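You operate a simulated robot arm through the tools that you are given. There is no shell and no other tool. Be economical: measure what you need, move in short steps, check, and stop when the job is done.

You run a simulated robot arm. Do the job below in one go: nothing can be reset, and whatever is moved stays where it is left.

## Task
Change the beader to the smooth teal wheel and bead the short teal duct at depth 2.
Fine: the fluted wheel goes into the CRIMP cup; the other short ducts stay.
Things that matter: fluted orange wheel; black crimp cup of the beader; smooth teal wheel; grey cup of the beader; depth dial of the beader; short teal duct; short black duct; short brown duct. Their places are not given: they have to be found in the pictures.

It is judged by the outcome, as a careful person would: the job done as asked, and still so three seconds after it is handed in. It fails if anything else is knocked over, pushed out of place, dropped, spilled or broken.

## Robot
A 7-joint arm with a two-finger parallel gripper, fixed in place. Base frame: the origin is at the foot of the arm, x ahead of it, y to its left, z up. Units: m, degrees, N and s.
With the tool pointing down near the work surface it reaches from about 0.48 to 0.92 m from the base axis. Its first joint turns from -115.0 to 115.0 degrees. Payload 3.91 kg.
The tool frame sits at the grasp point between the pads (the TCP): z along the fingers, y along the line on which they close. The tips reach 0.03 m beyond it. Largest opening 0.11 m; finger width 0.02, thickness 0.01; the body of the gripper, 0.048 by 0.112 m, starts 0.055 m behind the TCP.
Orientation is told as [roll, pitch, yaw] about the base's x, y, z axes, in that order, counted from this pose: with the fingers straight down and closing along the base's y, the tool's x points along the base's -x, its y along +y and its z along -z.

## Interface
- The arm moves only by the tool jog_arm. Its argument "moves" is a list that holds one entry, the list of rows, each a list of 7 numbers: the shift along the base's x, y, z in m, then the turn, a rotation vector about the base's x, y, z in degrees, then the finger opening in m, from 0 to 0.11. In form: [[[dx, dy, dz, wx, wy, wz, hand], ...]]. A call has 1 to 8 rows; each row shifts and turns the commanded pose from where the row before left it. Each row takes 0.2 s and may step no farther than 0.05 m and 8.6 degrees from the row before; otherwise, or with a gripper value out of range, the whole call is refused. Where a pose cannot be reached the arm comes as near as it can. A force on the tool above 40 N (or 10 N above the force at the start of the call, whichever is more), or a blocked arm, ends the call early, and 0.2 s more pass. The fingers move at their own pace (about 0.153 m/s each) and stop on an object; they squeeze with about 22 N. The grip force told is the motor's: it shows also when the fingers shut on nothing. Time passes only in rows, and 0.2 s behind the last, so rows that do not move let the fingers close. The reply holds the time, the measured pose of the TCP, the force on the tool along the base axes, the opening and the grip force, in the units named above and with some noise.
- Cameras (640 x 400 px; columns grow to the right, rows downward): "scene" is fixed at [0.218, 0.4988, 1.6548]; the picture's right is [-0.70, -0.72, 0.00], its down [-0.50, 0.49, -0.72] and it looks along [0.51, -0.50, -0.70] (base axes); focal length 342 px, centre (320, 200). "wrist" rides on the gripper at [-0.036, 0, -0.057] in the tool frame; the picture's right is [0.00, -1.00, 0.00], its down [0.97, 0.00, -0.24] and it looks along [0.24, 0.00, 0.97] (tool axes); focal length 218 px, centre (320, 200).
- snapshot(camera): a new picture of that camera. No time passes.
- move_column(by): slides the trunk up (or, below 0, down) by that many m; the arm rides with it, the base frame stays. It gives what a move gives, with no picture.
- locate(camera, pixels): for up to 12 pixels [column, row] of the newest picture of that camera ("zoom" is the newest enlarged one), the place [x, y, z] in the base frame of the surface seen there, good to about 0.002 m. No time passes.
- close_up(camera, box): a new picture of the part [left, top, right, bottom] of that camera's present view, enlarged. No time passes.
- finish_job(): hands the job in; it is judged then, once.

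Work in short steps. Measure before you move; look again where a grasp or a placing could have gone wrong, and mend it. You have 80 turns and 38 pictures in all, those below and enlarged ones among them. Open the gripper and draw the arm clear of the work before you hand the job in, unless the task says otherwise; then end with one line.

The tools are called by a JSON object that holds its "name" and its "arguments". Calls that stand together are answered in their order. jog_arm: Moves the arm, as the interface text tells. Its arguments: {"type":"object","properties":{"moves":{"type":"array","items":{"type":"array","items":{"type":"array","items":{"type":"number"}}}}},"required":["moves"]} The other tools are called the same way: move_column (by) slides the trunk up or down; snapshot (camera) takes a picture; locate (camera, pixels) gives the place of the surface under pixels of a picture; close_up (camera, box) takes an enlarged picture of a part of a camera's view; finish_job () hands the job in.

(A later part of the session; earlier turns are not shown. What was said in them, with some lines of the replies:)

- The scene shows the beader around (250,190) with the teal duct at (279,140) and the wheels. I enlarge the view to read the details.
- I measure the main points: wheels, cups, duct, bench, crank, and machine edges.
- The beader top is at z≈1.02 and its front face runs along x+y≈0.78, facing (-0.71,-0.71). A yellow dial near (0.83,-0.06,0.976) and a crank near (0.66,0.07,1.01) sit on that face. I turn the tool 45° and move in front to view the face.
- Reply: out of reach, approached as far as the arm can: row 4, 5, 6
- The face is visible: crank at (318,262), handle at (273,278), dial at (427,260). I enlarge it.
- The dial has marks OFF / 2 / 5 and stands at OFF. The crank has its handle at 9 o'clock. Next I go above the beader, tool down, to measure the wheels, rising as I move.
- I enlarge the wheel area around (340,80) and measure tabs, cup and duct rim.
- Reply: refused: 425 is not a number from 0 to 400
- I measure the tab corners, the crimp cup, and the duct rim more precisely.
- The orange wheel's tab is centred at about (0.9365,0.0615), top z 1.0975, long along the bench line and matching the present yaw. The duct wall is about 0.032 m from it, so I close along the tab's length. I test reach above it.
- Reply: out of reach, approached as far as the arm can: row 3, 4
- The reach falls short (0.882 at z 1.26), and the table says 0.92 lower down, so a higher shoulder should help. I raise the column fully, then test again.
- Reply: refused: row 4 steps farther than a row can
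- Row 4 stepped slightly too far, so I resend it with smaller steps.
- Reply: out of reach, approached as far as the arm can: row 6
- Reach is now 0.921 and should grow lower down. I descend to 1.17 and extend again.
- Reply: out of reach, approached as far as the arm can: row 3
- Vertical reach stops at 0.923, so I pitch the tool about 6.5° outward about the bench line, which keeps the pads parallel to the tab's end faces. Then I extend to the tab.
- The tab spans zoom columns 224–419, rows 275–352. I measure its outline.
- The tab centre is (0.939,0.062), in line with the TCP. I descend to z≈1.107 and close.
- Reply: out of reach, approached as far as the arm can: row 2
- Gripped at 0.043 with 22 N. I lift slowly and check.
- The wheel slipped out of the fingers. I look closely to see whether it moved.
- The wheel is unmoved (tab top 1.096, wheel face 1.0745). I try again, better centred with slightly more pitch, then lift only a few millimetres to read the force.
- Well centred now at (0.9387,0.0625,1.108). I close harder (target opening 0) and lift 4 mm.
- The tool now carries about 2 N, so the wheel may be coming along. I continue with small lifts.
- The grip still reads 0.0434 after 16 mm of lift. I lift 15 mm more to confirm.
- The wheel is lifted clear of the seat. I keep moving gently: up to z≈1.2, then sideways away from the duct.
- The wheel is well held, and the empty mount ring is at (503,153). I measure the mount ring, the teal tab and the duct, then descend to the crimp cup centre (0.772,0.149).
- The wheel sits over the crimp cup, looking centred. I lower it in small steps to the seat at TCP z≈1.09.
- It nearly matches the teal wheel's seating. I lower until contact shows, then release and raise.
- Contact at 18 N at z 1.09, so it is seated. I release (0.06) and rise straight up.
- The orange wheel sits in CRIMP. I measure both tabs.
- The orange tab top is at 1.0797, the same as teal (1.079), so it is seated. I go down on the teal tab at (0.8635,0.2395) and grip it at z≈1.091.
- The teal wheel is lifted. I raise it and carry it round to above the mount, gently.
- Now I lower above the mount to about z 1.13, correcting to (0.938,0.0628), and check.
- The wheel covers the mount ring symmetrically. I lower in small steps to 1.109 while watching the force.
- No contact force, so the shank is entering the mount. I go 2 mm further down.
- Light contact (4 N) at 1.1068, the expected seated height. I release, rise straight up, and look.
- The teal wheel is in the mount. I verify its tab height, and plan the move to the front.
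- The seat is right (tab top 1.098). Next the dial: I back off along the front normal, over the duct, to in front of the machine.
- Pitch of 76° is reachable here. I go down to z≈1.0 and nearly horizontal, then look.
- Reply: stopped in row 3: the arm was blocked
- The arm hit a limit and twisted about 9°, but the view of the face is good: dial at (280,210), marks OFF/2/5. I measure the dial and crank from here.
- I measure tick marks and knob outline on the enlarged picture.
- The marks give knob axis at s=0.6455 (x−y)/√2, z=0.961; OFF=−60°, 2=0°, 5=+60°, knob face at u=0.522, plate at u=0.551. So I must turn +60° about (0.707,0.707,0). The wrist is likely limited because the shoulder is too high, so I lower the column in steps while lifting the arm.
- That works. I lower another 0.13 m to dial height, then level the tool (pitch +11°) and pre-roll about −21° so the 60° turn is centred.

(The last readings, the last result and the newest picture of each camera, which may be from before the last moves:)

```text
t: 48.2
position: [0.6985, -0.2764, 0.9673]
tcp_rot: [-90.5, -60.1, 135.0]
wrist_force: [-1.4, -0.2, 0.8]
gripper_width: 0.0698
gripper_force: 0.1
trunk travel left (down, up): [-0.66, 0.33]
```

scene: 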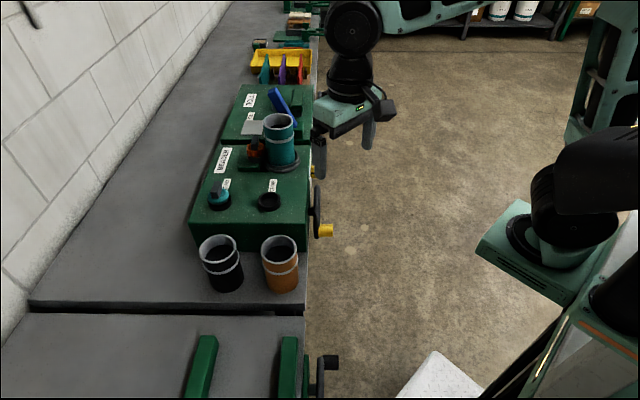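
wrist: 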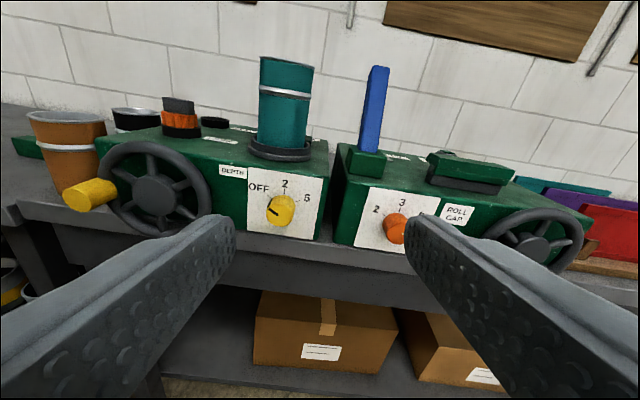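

The tool is now level along (0.707,0.707,0) with roll −30°. I approach to u=0.45 on the dial axis and check.

{"name": "jog_arm", "arguments": {"moves": [[[0.019, 0.0345, -0.0015, 0, 0, 0, 0.07], [0.019, 0.0345, -0.0015, 0, 0, 0, 0.07], [0.019, 0.0345, -0.0015, 0, 0, 0, 0.07], [0.0192, 0.0346, -0.0015, 0, 0, 0, 0.07], [0, 0, 0, 0, 0, 0, 0.06]]]}}

{"name": "snapshot", "arguments": {"camera": "wrist"}}

```text
t: 49.4
position: [0.7744, -0.1348, 0.9609]
tcp_rot: [-90.5, -60.2, 134.9]
wrist_force: [0.3, -0.5, -0.1]
gripper_width: 0.06
gripper_force: 0.1
trunk travel left (down, up): [-0.66, 0.33]
```

```text
10 pictures are left
```

wrist: 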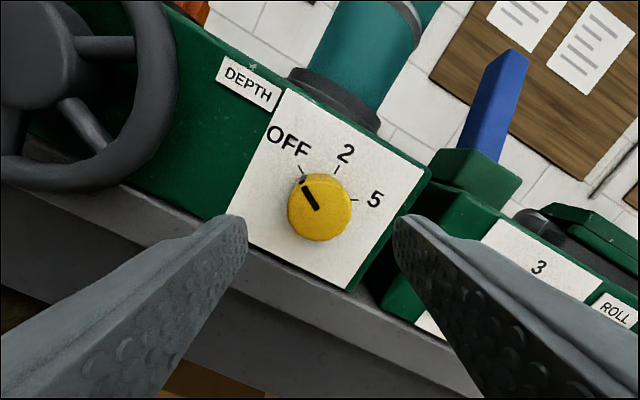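

The knob is centred at (320,207), directly ahead. I confirm its centre and then advance to u≈0.516.

{"name": "locate", "arguments": {"camera": "wrist", "pixels": [[320, 211], [292, 211], [349, 211], [320, 186], [320, 238]]}}

{"name": "jog_arm", "arguments": {"moves": [[[0.0143, 0.0143, 0, 0, 0, 0, 0.06], [0.0143, 0.0143, 0, 0, 0, 0, 0.06], [0.0143, 0.0143, 0, 0, 0, 0, 0.06], [0, 0, 0, 0, 0, 0, 0.06]]]}}

```text
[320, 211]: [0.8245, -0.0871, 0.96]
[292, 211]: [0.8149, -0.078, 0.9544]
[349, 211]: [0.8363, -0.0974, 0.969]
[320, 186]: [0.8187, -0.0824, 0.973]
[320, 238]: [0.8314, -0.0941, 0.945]
```

```text
t: 50.4
position: [0.8163, -0.094, 0.9613]
tcp_rot: [-90.5, -60.3, 134.8]
wrist_force: [0.0, -0.7, -0.3]
gripper_width: 0.06
gripper_force: 0.1
trunk travel left (down, up): [-0.66, 0.33]
```

Tips are around the knob. I nudge slightly and close.

{"name": "jog_arm", "arguments": {"moves": [[[0.003, 0.001, 0, 0, 0, 0, 0.05], [0, 0, 0, 0, 0, 0, 0.0], [0, 0, 0, 0, 0, 0, 0.0], [0, 0, 0, 0, 0, 0, 0.0]]]}}

```text
t: 51.4
position: [0.8192, -0.0914, 0.9607]
tcp_rot: [-90.3, -60.4, 135.1]
wrist_force: [-15.0, 2.7, -10.6]
gripper_width: 0.0392
gripper_force: 45.0
trunk travel left (down, up): [-0.66, 0.33]
```

Closed on 0.039 with a side force of 15 N. I let it settle and read again.

{"name": "jog_arm", "arguments": {"moves": [[[0, 0, 0, 0, 0, 0, 0.03], [0, 0, 0, 0, 0, 0, 0.03]]]}}

```text
t: 52.0
position: [0.8208, -0.093, 0.96]
tcp_rot: [-90.3, -60.3, 134.9]
wrist_force: [-22.1, 4.8, -15.1]
gripper_width: 0.0392
gripper_force: 45.0
trunk travel left (down, up): [-0.66, 0.33]
```

The force pushes the tool along its +y (left and down), so it is slightly off centre. I shift 1.5 mm that way.

{"name": "jog_arm", "arguments": {"moves": [[[-0.001, 0.001, -0.0008, 0, 0, 0, 0.03], [0, 0, 0, 0, 0, 0, 0.03]]]}}

```text
t: 52.6
position: [0.8192, -0.091, 0.9608]
tcp_rot: [-90.4, -60.3, 134.9]
wrist_force: [-14.3, 5.3, -11.1]
gripper_width: 0.0389
gripper_force: 45.0
trunk travel left (down, up): [-0.66, 0.33]
```

The force drops from 27 to 19 N. I shift 2 mm more.

{"name": "jog_arm", "arguments": {"moves": [[[-0.0016, 0.001, -0.0013, 0, 0, 0, 0.03], [0, 0, 0, 0, 0, 0, 0.03]]]}}

```text
t: 53.2
position: [0.8206, -0.091, 0.9604]
tcp_rot: [-90.8, -60.3, 135.0]
wrist_force: [6.3, 6.4, -0.6]
gripper_width: 0.0392
gripper_force: 44.4
trunk travel left (down, up): [-0.66, 0.33]
```

Forces are now small. I turn the knob clockwise in 6° steps, 18° first.

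{"name": "jog_arm", "arguments": {"moves": [[[0, 0, 0, 4.24, 4.24, 0, 0.03], [0, 0, 0, 4.24, 4.24, 0, 0.03], [0, 0, 0, 4.24, 4.24, 0, 0.03]]]}}

```text
t: 54.0
position: [0.8203, -0.0913, 0.9611]
tcp_rot: [-91.1, -78.3, 135.3]
wrist_force: [24.5, 6.9, 12.8]
gripper_width: 0.0389
gripper_force: 44.6
trunk travel left (down, up): [-0.66, 0.33]
```

Side force grew to 28 N, so I relax by moving along it and then continue turning.

{"name": "jog_arm", "arguments": {"moves": [[[0.0015, 0.0003, 0.0008, 0, 0, 0, 0.03], [0, 0, 0, 4.24, 4.24, 0, 0.03], [0, 0, 0, 4.24, 4.24, 0, 0.03]]]}}

```text
t: 54.8
position: [0.8205, -0.0932, 0.9604]
tcp_rot: [95.8, -89.7, -51.4]
wrist_force: [6.9, -5.5, 13.4]
gripper_width: 0.0389
gripper_force: 45.1
trunk travel left (down, up): [-0.66, 0.33]
```

Good, forces are small and the roll is now about 0° (30° turned). I continue 18° more with slight relief upward.

{"name": "jog_arm", "arguments": {"moves": [[[0.0003, -0.0003, 0.0005, 4.24, 4.24, 0, 0.03], [0, 0, 0, 4.24, 4.24, 0, 0.03], [0, 0, 0, 4.24, 4.24, 0, 0.03]]]}}

```text
t: 55.6
position: [0.8209, -0.0924, 0.9613]
tcp_rot: [89.6, -71.7, -45.1]
wrist_force: [1.5, -9.5, 12.8]
gripper_width: 0.0389
gripper_force: 45.0
trunk travel left (down, up): [-0.66, 0.33]
```

The roll is +18.3°; I turn the last 12°.

{"name": "jog_arm", "arguments": {"moves": [[[0, -0.0004, 0.0005, 4.24, 4.24, 0, 0.03], [0, 0, 0, 4.24, 4.24, 0, 0.03], [0, 0, 0, 0, 0, 0, 0.03]]]}}

```text
t: 56.4
position: [0.8217, -0.0916, 0.9605]
tcp_rot: [89.5, -59.8, -45.1]
wrist_force: [3.7, -8.2, 8.0]
gripper_width: 0.0389
gripper_force: 45.3
trunk travel left (down, up): [-0.66, 0.33]
```

Turned by 60°. I release and back straight off along the axis, then look at the dial.

{"name": "jog_arm", "arguments": {"moves": [[[0, 0, 0, 0, 0, 0, 0.05], [0, 0, 0, 0, 0, 0, 0.06], [-0.02, -0.02, 0, 0, 0, 0, 0.06], [-0.03, -0.03, 0, 0, 0, 0, 0.06], [-0.03, -0.03, 0, -5, -5, 0, 0.06], [-0.02, -0.02, 0, -5, -5, 0, 0.06], [0, 0, 0, -5, -5, 0, 0.06], [0, 0, 0, -5, -5, 0, 0.06]]]}}

{"name": "snapshot", "arguments": {"camera": "wrist"}}

```text
t: 58.2
position: [0.7195, -0.1918, 0.9611]
tcp_rot: [89.1, -88.1, -44.6]
wrist_force: [-0.6, 0.0, 0.4]
gripper_width: 0.0602
gripper_force: 0.1
trunk travel left (down, up): [-0.66, 0.33]
```

```text
9 pictures are left
```

wrist: 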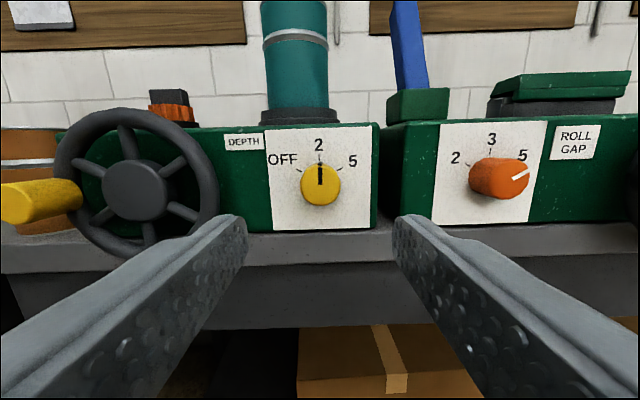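

The dial points exactly at 2. Next I measure the crank hub, rim and handle.

{"name": "locate", "arguments": {"camera": "wrist", "pixels": [[134, 190], [128, 117], [140, 242], [215, 180], [20, 203], [10, 190], [60, 185], [60, 208], [75, 195], [68, 178], [30, 220], [40, 187]]}}

```text
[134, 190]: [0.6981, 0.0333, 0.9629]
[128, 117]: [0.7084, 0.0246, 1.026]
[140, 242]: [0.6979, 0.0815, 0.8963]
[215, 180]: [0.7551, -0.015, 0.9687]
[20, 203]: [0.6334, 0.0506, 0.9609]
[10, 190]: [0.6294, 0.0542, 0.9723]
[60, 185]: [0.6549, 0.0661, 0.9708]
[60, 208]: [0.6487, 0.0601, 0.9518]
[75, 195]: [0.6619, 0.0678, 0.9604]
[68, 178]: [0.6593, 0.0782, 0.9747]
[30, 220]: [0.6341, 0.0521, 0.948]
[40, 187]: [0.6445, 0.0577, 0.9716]
```

Hub axis: s=0.470, z=0.963; handle axis: s≈0.4025, z≈0.962 (9 o'clock, crank radius ≈0.068), its end at u=0.483. I move in front of the handle at u=0.43 and check the alignment.

{"name": "jog_arm", "arguments": {"moves": [[[-0.0218, 0.0352, 0, 0, 0, 0, 0.06], [-0.0218, 0.0352, 0, 0, 0, 0, 0.06], [-0.0218, 0.0352, 0, 0, 0, 0, 0.06], [-0.0218, 0.0352, 0, 0, 0, 0, 0.06], [-0.0218, 0.0352, 0, 0, 0, 0, 0.06], [-0.0218, 0.0352, 0, 0, 0, 0, 0.06], [0, 0, 0, 0, 0, 0, 0.06]]]}}

{"name": "snapshot", "arguments": {"camera": "wrist"}}

```text
t: 59.8
position: [0.6127, 0.018, 0.9489]
tcp_rot: [90.2, -88.0, -45.7]
wrist_force: [0.3, 0.6, 0.1]
gripper_width: 0.0597
gripper_force: 0.0
out of reach, approached as far as the arm can: row 5, 6
trunk travel left (down, up): [-0.66, 0.33]
```

```text
8 pictures are left
```

wrist: 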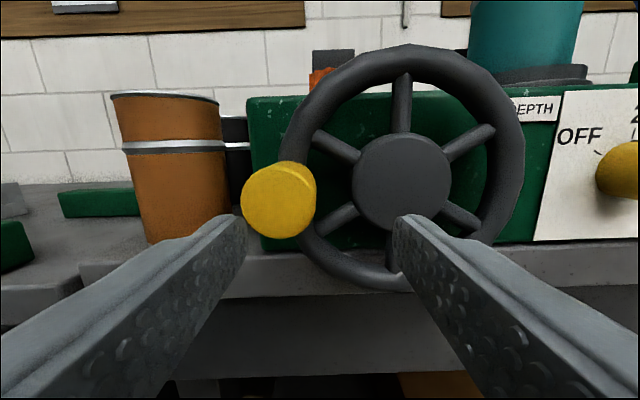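

Level pose is out of reach here because it is too close to the base. At 60° pitch the arm reached much further in before, so I pitch back by 30° and re-align in front of the handle.

{"name": "jog_arm", "arguments": {"moves": [[[-0.005, -0.005, 0.01, -5, 5, 0, 0.06], [-0.005, -0.005, 0.01, -5, 5, 0, 0.06], [-0.005, -0.005, 0.0, -5, 5, 0, 0.06], [-0.0, -0.0, 0.0, -5, 5, 0, 0.06], [0, 0, 0, 0, 0, 0, 0.06]]]}}

```text
t: 61.0
position: [0.634, -0.0002, 0.9569]
tcp_rot: [3.2, -61.6, 40.8]
wrist_force: [0.0, 0.2, 0.5]
gripper_width: 0.0599
gripper_force: 0.0
out of reach, approached as far as the arm can: row 1, 2, 3
trunk travel left (down, up): [-0.66, 0.33]
```

I raise the column 0.2 m to relax the folded arm, then lower the TCP back in front of the handle and correct the small yaw and roll drift.

{"name": "move_column", "arguments": {"by": 0.2}}

{"name": "jog_arm", "arguments": {"moves": [[[-0.005, 0.005, -0.03, 0, 0, 4, 0.06], [-0.006, 0.006, -0.04, 0, 0, 0, 0.06], [-0.007, 0.007, -0.04, 0, 0, 0, 0.06], [-0.007, 0.007, -0.04, 0, 0, 0, 0.06], [-0.0075, 0.0075, -0.03, 0, 0, 0, 0.06], [0, 0, 0, 0, 0, 0, 0.06]]]}}

```text
t: 63.1
position: [0.6327, 0.0012, 1.1555]
tcp_rot: [3.1, -61.5, 41.0]
wrist_force: [0.6, 0.6, -0.4]
gripper_width: 0.0601
gripper_force: 0.1
trunk travel left (down, up): [-0.86, 0.13]
```

```text
t: 64.5
position: [0.5997, 0.0337, 0.9767]
tcp_rot: [3.1, -61.8, 44.9]
wrist_force: [-0.1, 0.2, -0.3]
gripper_width: 0.0599
gripper_force: 0.1
trunk travel left (down, up): [-0.86, 0.13]
```

The pose is reached at s=0.400. I correct yaw by −3° and advance to u=0.480, z=0.970 with the fingers around the handle, then look.

{"name": "jog_arm", "arguments": {"moves": [[[0.0, 0.0, -0.006, 0, 0, -3, 0.06], [0.012, 0.0105, 0, 0, 0, 0, 0.06], [0.0123, 0.0105, 0, 0, 0, 0, 0.06], [0, 0, 0, 0, 0, 0, 0.06]]]}}

{"name": "snapshot", "arguments": {"camera": "wrist"}}

```text
t: 65.5
position: [0.6248, 0.0544, 0.9699]
tcp_rot: [3.2, -61.5, 41.8]
wrist_force: [0.3, 0.1, -0.5]
gripper_width: 0.0598
gripper_force: 0.1
trunk travel left (down, up): [-0.86, 0.13]
```

```text
7 pictures are left
```

wrist: 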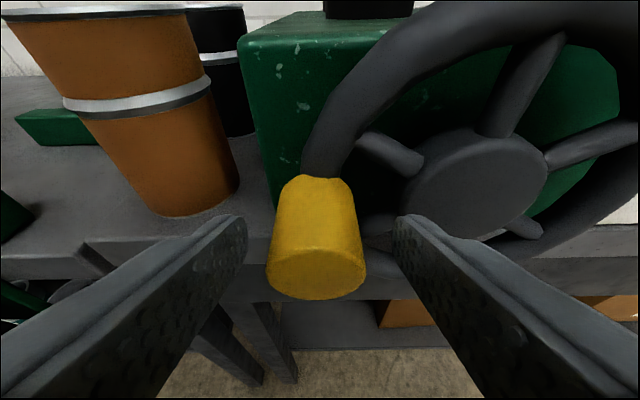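

The handle at (317,240) is centred between the fingers. I close on it.

{"name": "jog_arm", "arguments": {"moves": [[[0, 0, 0, 0, 0, 0, 0.04], [0, 0, 0, 0, 0, 0, 0.02], [0, 0, 0, 0, 0, 0, 0.02], [0, 0, 0, 0, 0, 0, 0.02]]]}}

```text
t: 66.5
position: [0.6236, 0.0554, 0.9707]
tcp_rot: [3.3, -61.6, 41.8]
wrist_force: [-3.5, 7.4, -0.9]
gripper_width: 0.0335
gripper_force: 44.5
trunk travel left (down, up): [-0.86, 0.13]
```

The handle is held. I turn the crank clockwise from the front (up from 9 o'clock), the first 30° as a test.

{"name": "jog_arm", "arguments": {"moves": [[[0.0003, -0.0003, 0.0088, 0, 0, 0, 0.02], [0.0013, -0.0013, 0.0087, 0, 0, 0, 0.02], [0.002, -0.002, 0.0083, 0, 0, 0, 0.02], [0.0028, -0.0028, 0.008, 0, 0, 0, 0.02]]]}}

```text
t: 67.5
position: [0.6281, 0.0507, 1.0059]
tcp_rot: [3.3, -61.6, 42.1]
wrist_force: [-19.1, 16.1, 4.9]
gripper_width: 0.0333
gripper_force: 44.8
trunk travel left (down, up): [-0.86, 0.13]
```

The handle follows (width still 0.033), with a 25 N push sideways. I continue to 60° with less sideways motion.

{"name": "jog_arm", "arguments": {"moves": [[[0.001, -0.001, 0.0074, 0, 0, 0, 0.02], [0.0038, -0.0038, 0.0068, 0, 0, 0, 0.02], [0.0046, -0.0046, 0.0057, 0, 0, 0, 0.02], [0.0052, -0.0052, 0.005, 0, 0, 0, 0.02]]]}}

```text
t: 68.7
position: [0.643, 0.0377, 1.033]
tcp_rot: [3.8, -62.0, 41.9]
wrist_force: [-7.4, 4.5, 7.4]
gripper_width: 0.0336
gripper_force: 45.1
trunk travel left (down, up): [-0.86, 0.13]
stopped in row 4: the force on the tool passed its limit (the readings are from after the stop); the commanded pose is now the measured one
```

The crank is at about 56°, and the force stop tripped at the end. I re-track the computed circle (hub s=0.470, TCP offset +8 mm) in smaller steps toward 90°.

{"name": "jog_arm", "arguments": {"moves": [[[0.0045, -0.0045, -0.0007, 0, 0, 0, 0.02], [0.0045, -0.0045, 0.0, 0, 0, 0, 0.02], [0.004, -0.004, 0.002, 0, 0, 0, 0.02], [0.004, -0.004, 0.002, 0, 0, 0, 0.02], [0.0041, -0.0041, 0.001, 0, 0, 0, 0.02], [0.0041, -0.0041, 0.001, 0, 0, 0, 0.02], [0.0042, -0.0042, 0.0, 0, 0, 0, 0.02], [0.0042, -0.0042, 0.0, 0, 0, 0, 0.02]]]}}

```text
t: 69.2
position: [0.643, 0.0359, 1.0331]
tcp_rot: [4.8, -62.2, 41.8]
wrist_force: [-9.9, -0.1, 8.3]
gripper_width: 0.0336
gripper_force: 44.9
trunk travel left (down, up): [-0.86, 0.13]
stopped in row 2: the force on the tool passed its limit (the readings are from after the stop); the commanded pose is now the measured one
```

It stopped again at the same place. I look at the contact from the scene camera.

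{"name": "close_up", "arguments": {"camera": "scene", "box": [230, 110, 390, 250]}}

{"name": "snapshot", "arguments": {"camera": "wrist"}}

```text
2.86 times, centred on (310, 180) of scene
```

zoom: 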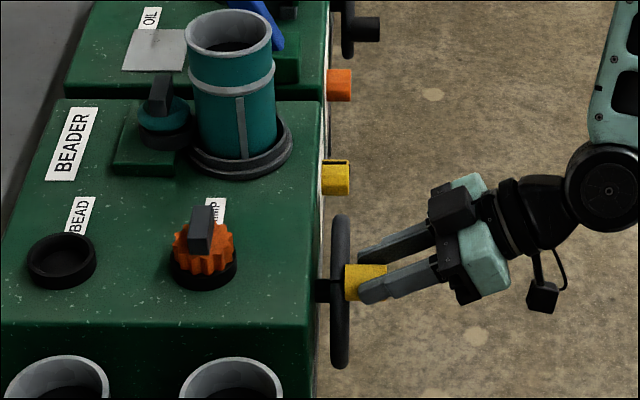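

```text
5 pictures are left
```

wrist: 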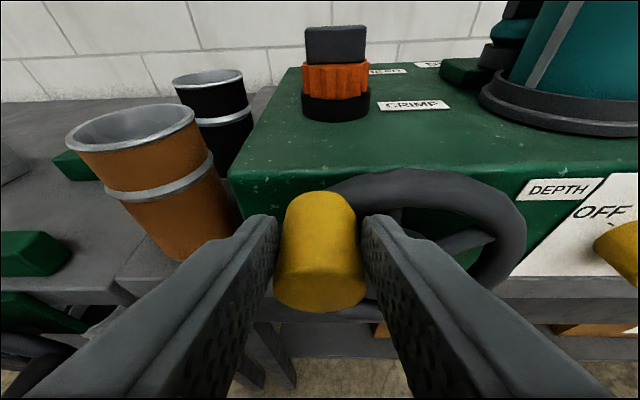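

The duct seam has turned, so the crank drives the duct (roughly 2:1). The jam is grip friction, since the handle cannot swivel between the pads. I loosen to a light grip (0.034) and continue sideways.

{"name": "jog_arm", "arguments": {"moves": [[[0, 0, 0, 0, 0, 0, 0.035], [0, 0, 0, 0, 0, 0, 0.035], [0.004, -0.004, 0.0, 0, 0, 0, 0.035], [0.004, -0.004, 0.001, 0, 0, 0, 0.035], [0.004, -0.004, 0.002, 0, 0, 0, 0.035], [0.004, -0.004, 0.001, 0, 0, 0, 0.035]]]}}

```text
t: 70.6
position: [0.6628, 0.0195, 1.0359]
tcp_rot: [4.5, -61.9, 41.9]
wrist_force: [-3.7, 2.8, 1.8]
gripper_width: 0.0374
gripper_force: 2.4
trunk travel left (down, up): [-0.86, 0.13]
```

The loose grip works with only 4 N. I continue over the top to about 135°.

{"name": "jog_arm", "arguments": {"moves": [[[0.0057, -0.0057, 0.0023, 0, 0, 0, 0.035], [0.0063, -0.0063, 0.0004, 0, 0, 0, 0.035], [0.0062, -0.0062, -0.0008, 0, 0, 0, 0.035], [0.0057, -0.0057, -0.0018, 0, 0, 0, 0.035], [0.0055, -0.0055, -0.0028, 0, 0, 0, 0.035], [0.0052, -0.0052, -0.0037, 0, 0, 0, 0.035], [0.0052, -0.0052, -0.0049, 0, 0, 0, 0.035], [0.0047, -0.0047, -0.0058, 0, 0, 0, 0.035]]]}}

```text
t: 72.4
position: [0.7054, -0.0259, 1.0183]
tcp_rot: [4.6, -61.9, 41.7]
wrist_force: [-1.4, 1.8, 0.6]
gripper_width: 0.0363
gripper_force: 1.1
trunk travel left (down, up): [-0.86, 0.13]
```

At about 135°. For the downward part I tighten moderately (0.030) and go to about 172°.

{"name": "jog_arm", "arguments": {"moves": [[[0, 0, 0, 0, 0, 0, 0.031], [0, 0, 0, 0, 0, 0, 0.031], [0.0047, -0.0047, -0.0066, 0, 0, 0, 0.031], [0.0035, -0.0035, -0.0074, 0, 0, 0, 0.031], [0.0028, -0.0028, -0.0079, 0, 0, 0, 0.031], [0.002, -0.002, -0.0084, 0, 0, 0, 0.031], [0.0012, -0.0012, -0.0087, 0, 0, 0, 0.031]]]}}

```text
t: 74.0
position: [0.7205, -0.0393, 0.9787]
tcp_rot: [4.7, -62.0, 41.7]
wrist_force: [-18.0, 2.6, 6.4]
gripper_width: 0.0339
gripper_force: 44.8
trunk travel left (down, up): [-0.86, 0.13]
```

At about 172° with 19 N. I loosen briefly to relieve the twist, re-grip, and go on to about 202°.

{"name": "jog_arm", "arguments": {"moves": [[[0, 0, 0, 0, 0, 0, 0.036], [0, 0, 0, 0, 0, 0, 0.036], [0, 0, 0, 0, 0, 0, 0.031], [0, 0, 0, 0, 0, 0, 0.031], [0.0004, -0.0004, -0.0088, 0, 0, 0, 0.031], [-0.0004, 0.0004, -0.0088, 0, 0, 0, 0.031], [-0.0012, 0.0012, -0.0087, 0, 0, 0, 0.031], [-0.002, 0.002, -0.0084, 0, 0, 0, 0.031]]]}}

```text
t: 75.8
position: [0.7148, -0.0371, 0.9392]
tcp_rot: [5.3, -61.2, 41.3]
wrist_force: [0.4, -0.2, -0.3]
gripper_width: 0.0315
gripper_force: 0.0
trunk travel left (down, up): [-0.86, 0.13]
```

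The fingers read 0.0315 with no force, so the handle has slipped out. I look.

{"name": "snapshot", "arguments": {"camera": "wrist"}}

```text
4 pictures are left
```

wrist: 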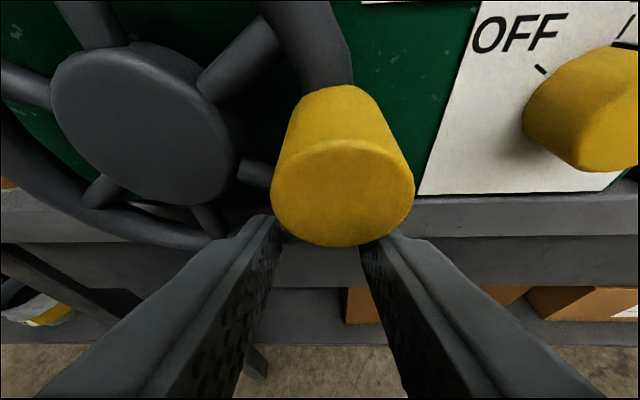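

The handle sits just above the fingertips. I locate it.

{"name": "locate", "arguments": {"camera": "wrist", "pixels": [[343, 195], [280, 195], [408, 195], [343, 145], [343, 240], [345, 110], [145, 130]]}}

```text
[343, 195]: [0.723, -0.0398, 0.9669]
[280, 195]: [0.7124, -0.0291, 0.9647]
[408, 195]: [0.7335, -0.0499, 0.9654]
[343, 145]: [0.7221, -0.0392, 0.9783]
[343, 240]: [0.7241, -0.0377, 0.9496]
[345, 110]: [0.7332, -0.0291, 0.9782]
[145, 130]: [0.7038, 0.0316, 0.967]
```

The handle is at 3 o'clock (s=0.539, z=0.964), so half a turn is done. For the rest I close the fingers and push the handle round from behind: back off, rise above it, and re-enter.

{"name": "jog_arm", "arguments": {"moves": [[[-0.0283, -0.0283, 0, 0, 0, 0, 0.02], [0, 0, 0.04, 0, 0, 0, 0.0], [0.0042, -0.0042, 0.04, 0, 0, 0, 0.0], [0.0143, 0.0143, 0, 0, 0, 0, 0.0], [0.0143, 0.0143, 0, 0, 0, 0, 0.0], [0, 0, 0, 0, 0, 0, 0.0]]]}}

```text
t: 77.2
position: [0.7222, -0.041, 1.0244]
tcp_rot: [4.6, -61.9, 41.7]
wrist_force: [-0.9, 0.0, 0.8]
gripper_width: 0.0
gripper_force: 22.0
trunk travel left (down, up): [-0.86, 0.13]
```

In position above the handle. I push down along the arc to about 225°.

{"name": "jog_arm", "arguments": {"moves": [[[-0.0014, 0.0014, -0.0224, 0, 0, 0, 0.0], [0.0018, -0.0018, -0.0092, 0, 0, 0, 0.0], [0.0017, -0.0017, -0.0092, 0, 0, 0, 0.0], [0, 0, -0.0096, 0, 0, 0, 0.0], [0, 0, -0.0096, 0, 0, 0, 0.0], [-0.0018, 0.0018, -0.0092, 0, 0, 0, 0.0], [-0.0018, 0.0018, -0.0092, 0, 0, 0, 0.0]]]}}

```text
t: 77.9
position: [0.7257, -0.039, 0.9997]
tcp_rot: [4.0, -63.0, 42.5]
wrist_force: [-2.3, -2.8, 16.2]
gripper_width: 0.0002
gripper_force: 22.0
trunk travel left (down, up): [-0.86, 0.13]
stopped in row 3: the force on the tool passed its limit (the readings are from after the stop); the commanded pose is now the measured one
```

The push hits 40 N at 3 o'clock and the handle does not move, which may be an end stop. I check the duct from the scene camera.

{"name": "close_up", "arguments": {"camera": "scene", "box": [230, 100, 340, 190]}}

```text
4.44 times, centred on (285, 145) of scene
```

zoom: 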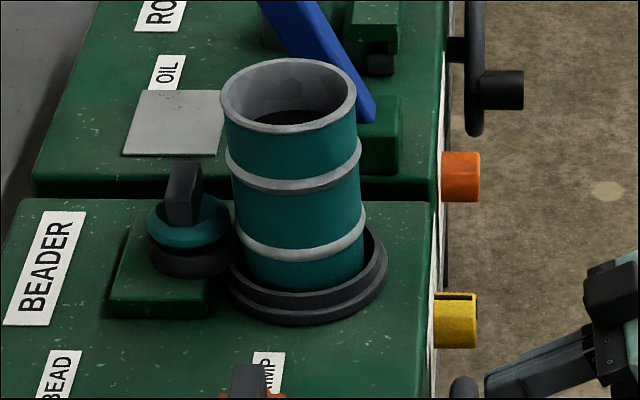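

A new lower bead ring has appeared on the teal duct, and the crank is at its stop. I back off and raise the tool to check the other side of the duct.

{"name": "jog_arm", "arguments": {"moves": [[[0, 0, 0.008, 0, 0, 0, 0.0], [-0.02, -0.02, 0.01, 0, 0, 0, 0.0], [-0.0, -0.03, 0.03, 0, 0, 0, 0.03], [-0.0, -0.03, 0.035, 0, 0, 0, 0.06], [0, -0.03, 0.035, 0, 0, 0, 0.08], [0, -0.03, 0.035, 0, 0, 0, 0.11], [0, -0.03, 0.03, 0, 0, 0, 0.11]]]}}

{"name": "snapshot", "arguments": {"camera": "wrist"}}

```text
t: 79.5
position: [0.7014, -0.2073, 1.1765]
tcp_rot: [4.4, -62.6, 42.0]
wrist_force: [-0.5, 0.3, 0.5]
gripper_width: 0.1101
gripper_force: 0.1
trunk travel left (down, up): [-0.86, 0.13]
```

```text
2 pictures are left
```

wrist: 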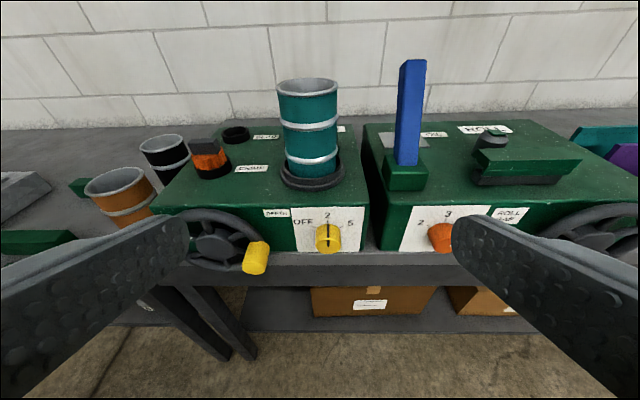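

The ring shows on the front side too. One enlarged look confirms the bead, dial and crank.

{"name": "close_up", "arguments": {"camera": "wrist", "box": [190, 70, 370, 280]}}

{"name": "locate", "arguments": {"camera": "wrist", "pixels": [[313, 161], [290, 157], [334, 157], [308, 82], [256, 262], [100, 190], [160, 150], [209, 160]]}}

```text
1.90 times, centred on (280, 175) of wrist
```

zoom: 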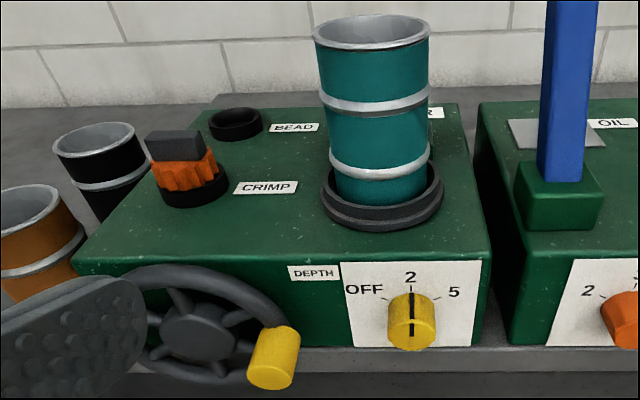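

```text
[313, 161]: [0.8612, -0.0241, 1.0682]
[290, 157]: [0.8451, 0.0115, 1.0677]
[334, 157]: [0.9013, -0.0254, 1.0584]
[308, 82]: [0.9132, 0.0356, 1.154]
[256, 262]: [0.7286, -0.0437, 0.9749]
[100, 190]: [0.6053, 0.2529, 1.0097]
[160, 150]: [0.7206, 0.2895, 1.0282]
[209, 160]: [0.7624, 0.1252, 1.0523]
```

The bead ring runs round the duct, the dial is at 2, the fluted wheel is in CRIMP, and the other ducts are untouched. The gripper is open and clear, so I hand in.

{"name": "finish_job", "arguments": {}}

```text
The job is handed in.
```

I handed the job in: the smooth teal wheel is in the beader, the dial is at 2, and the short teal duct has a new bead. I cranked half a turn until the crank would go no further, and the bead shows on every side I could see; the side facing the wheel was hidden. The fluted orange wheel is in the CRIMP cup and the other short ducts are where they were.
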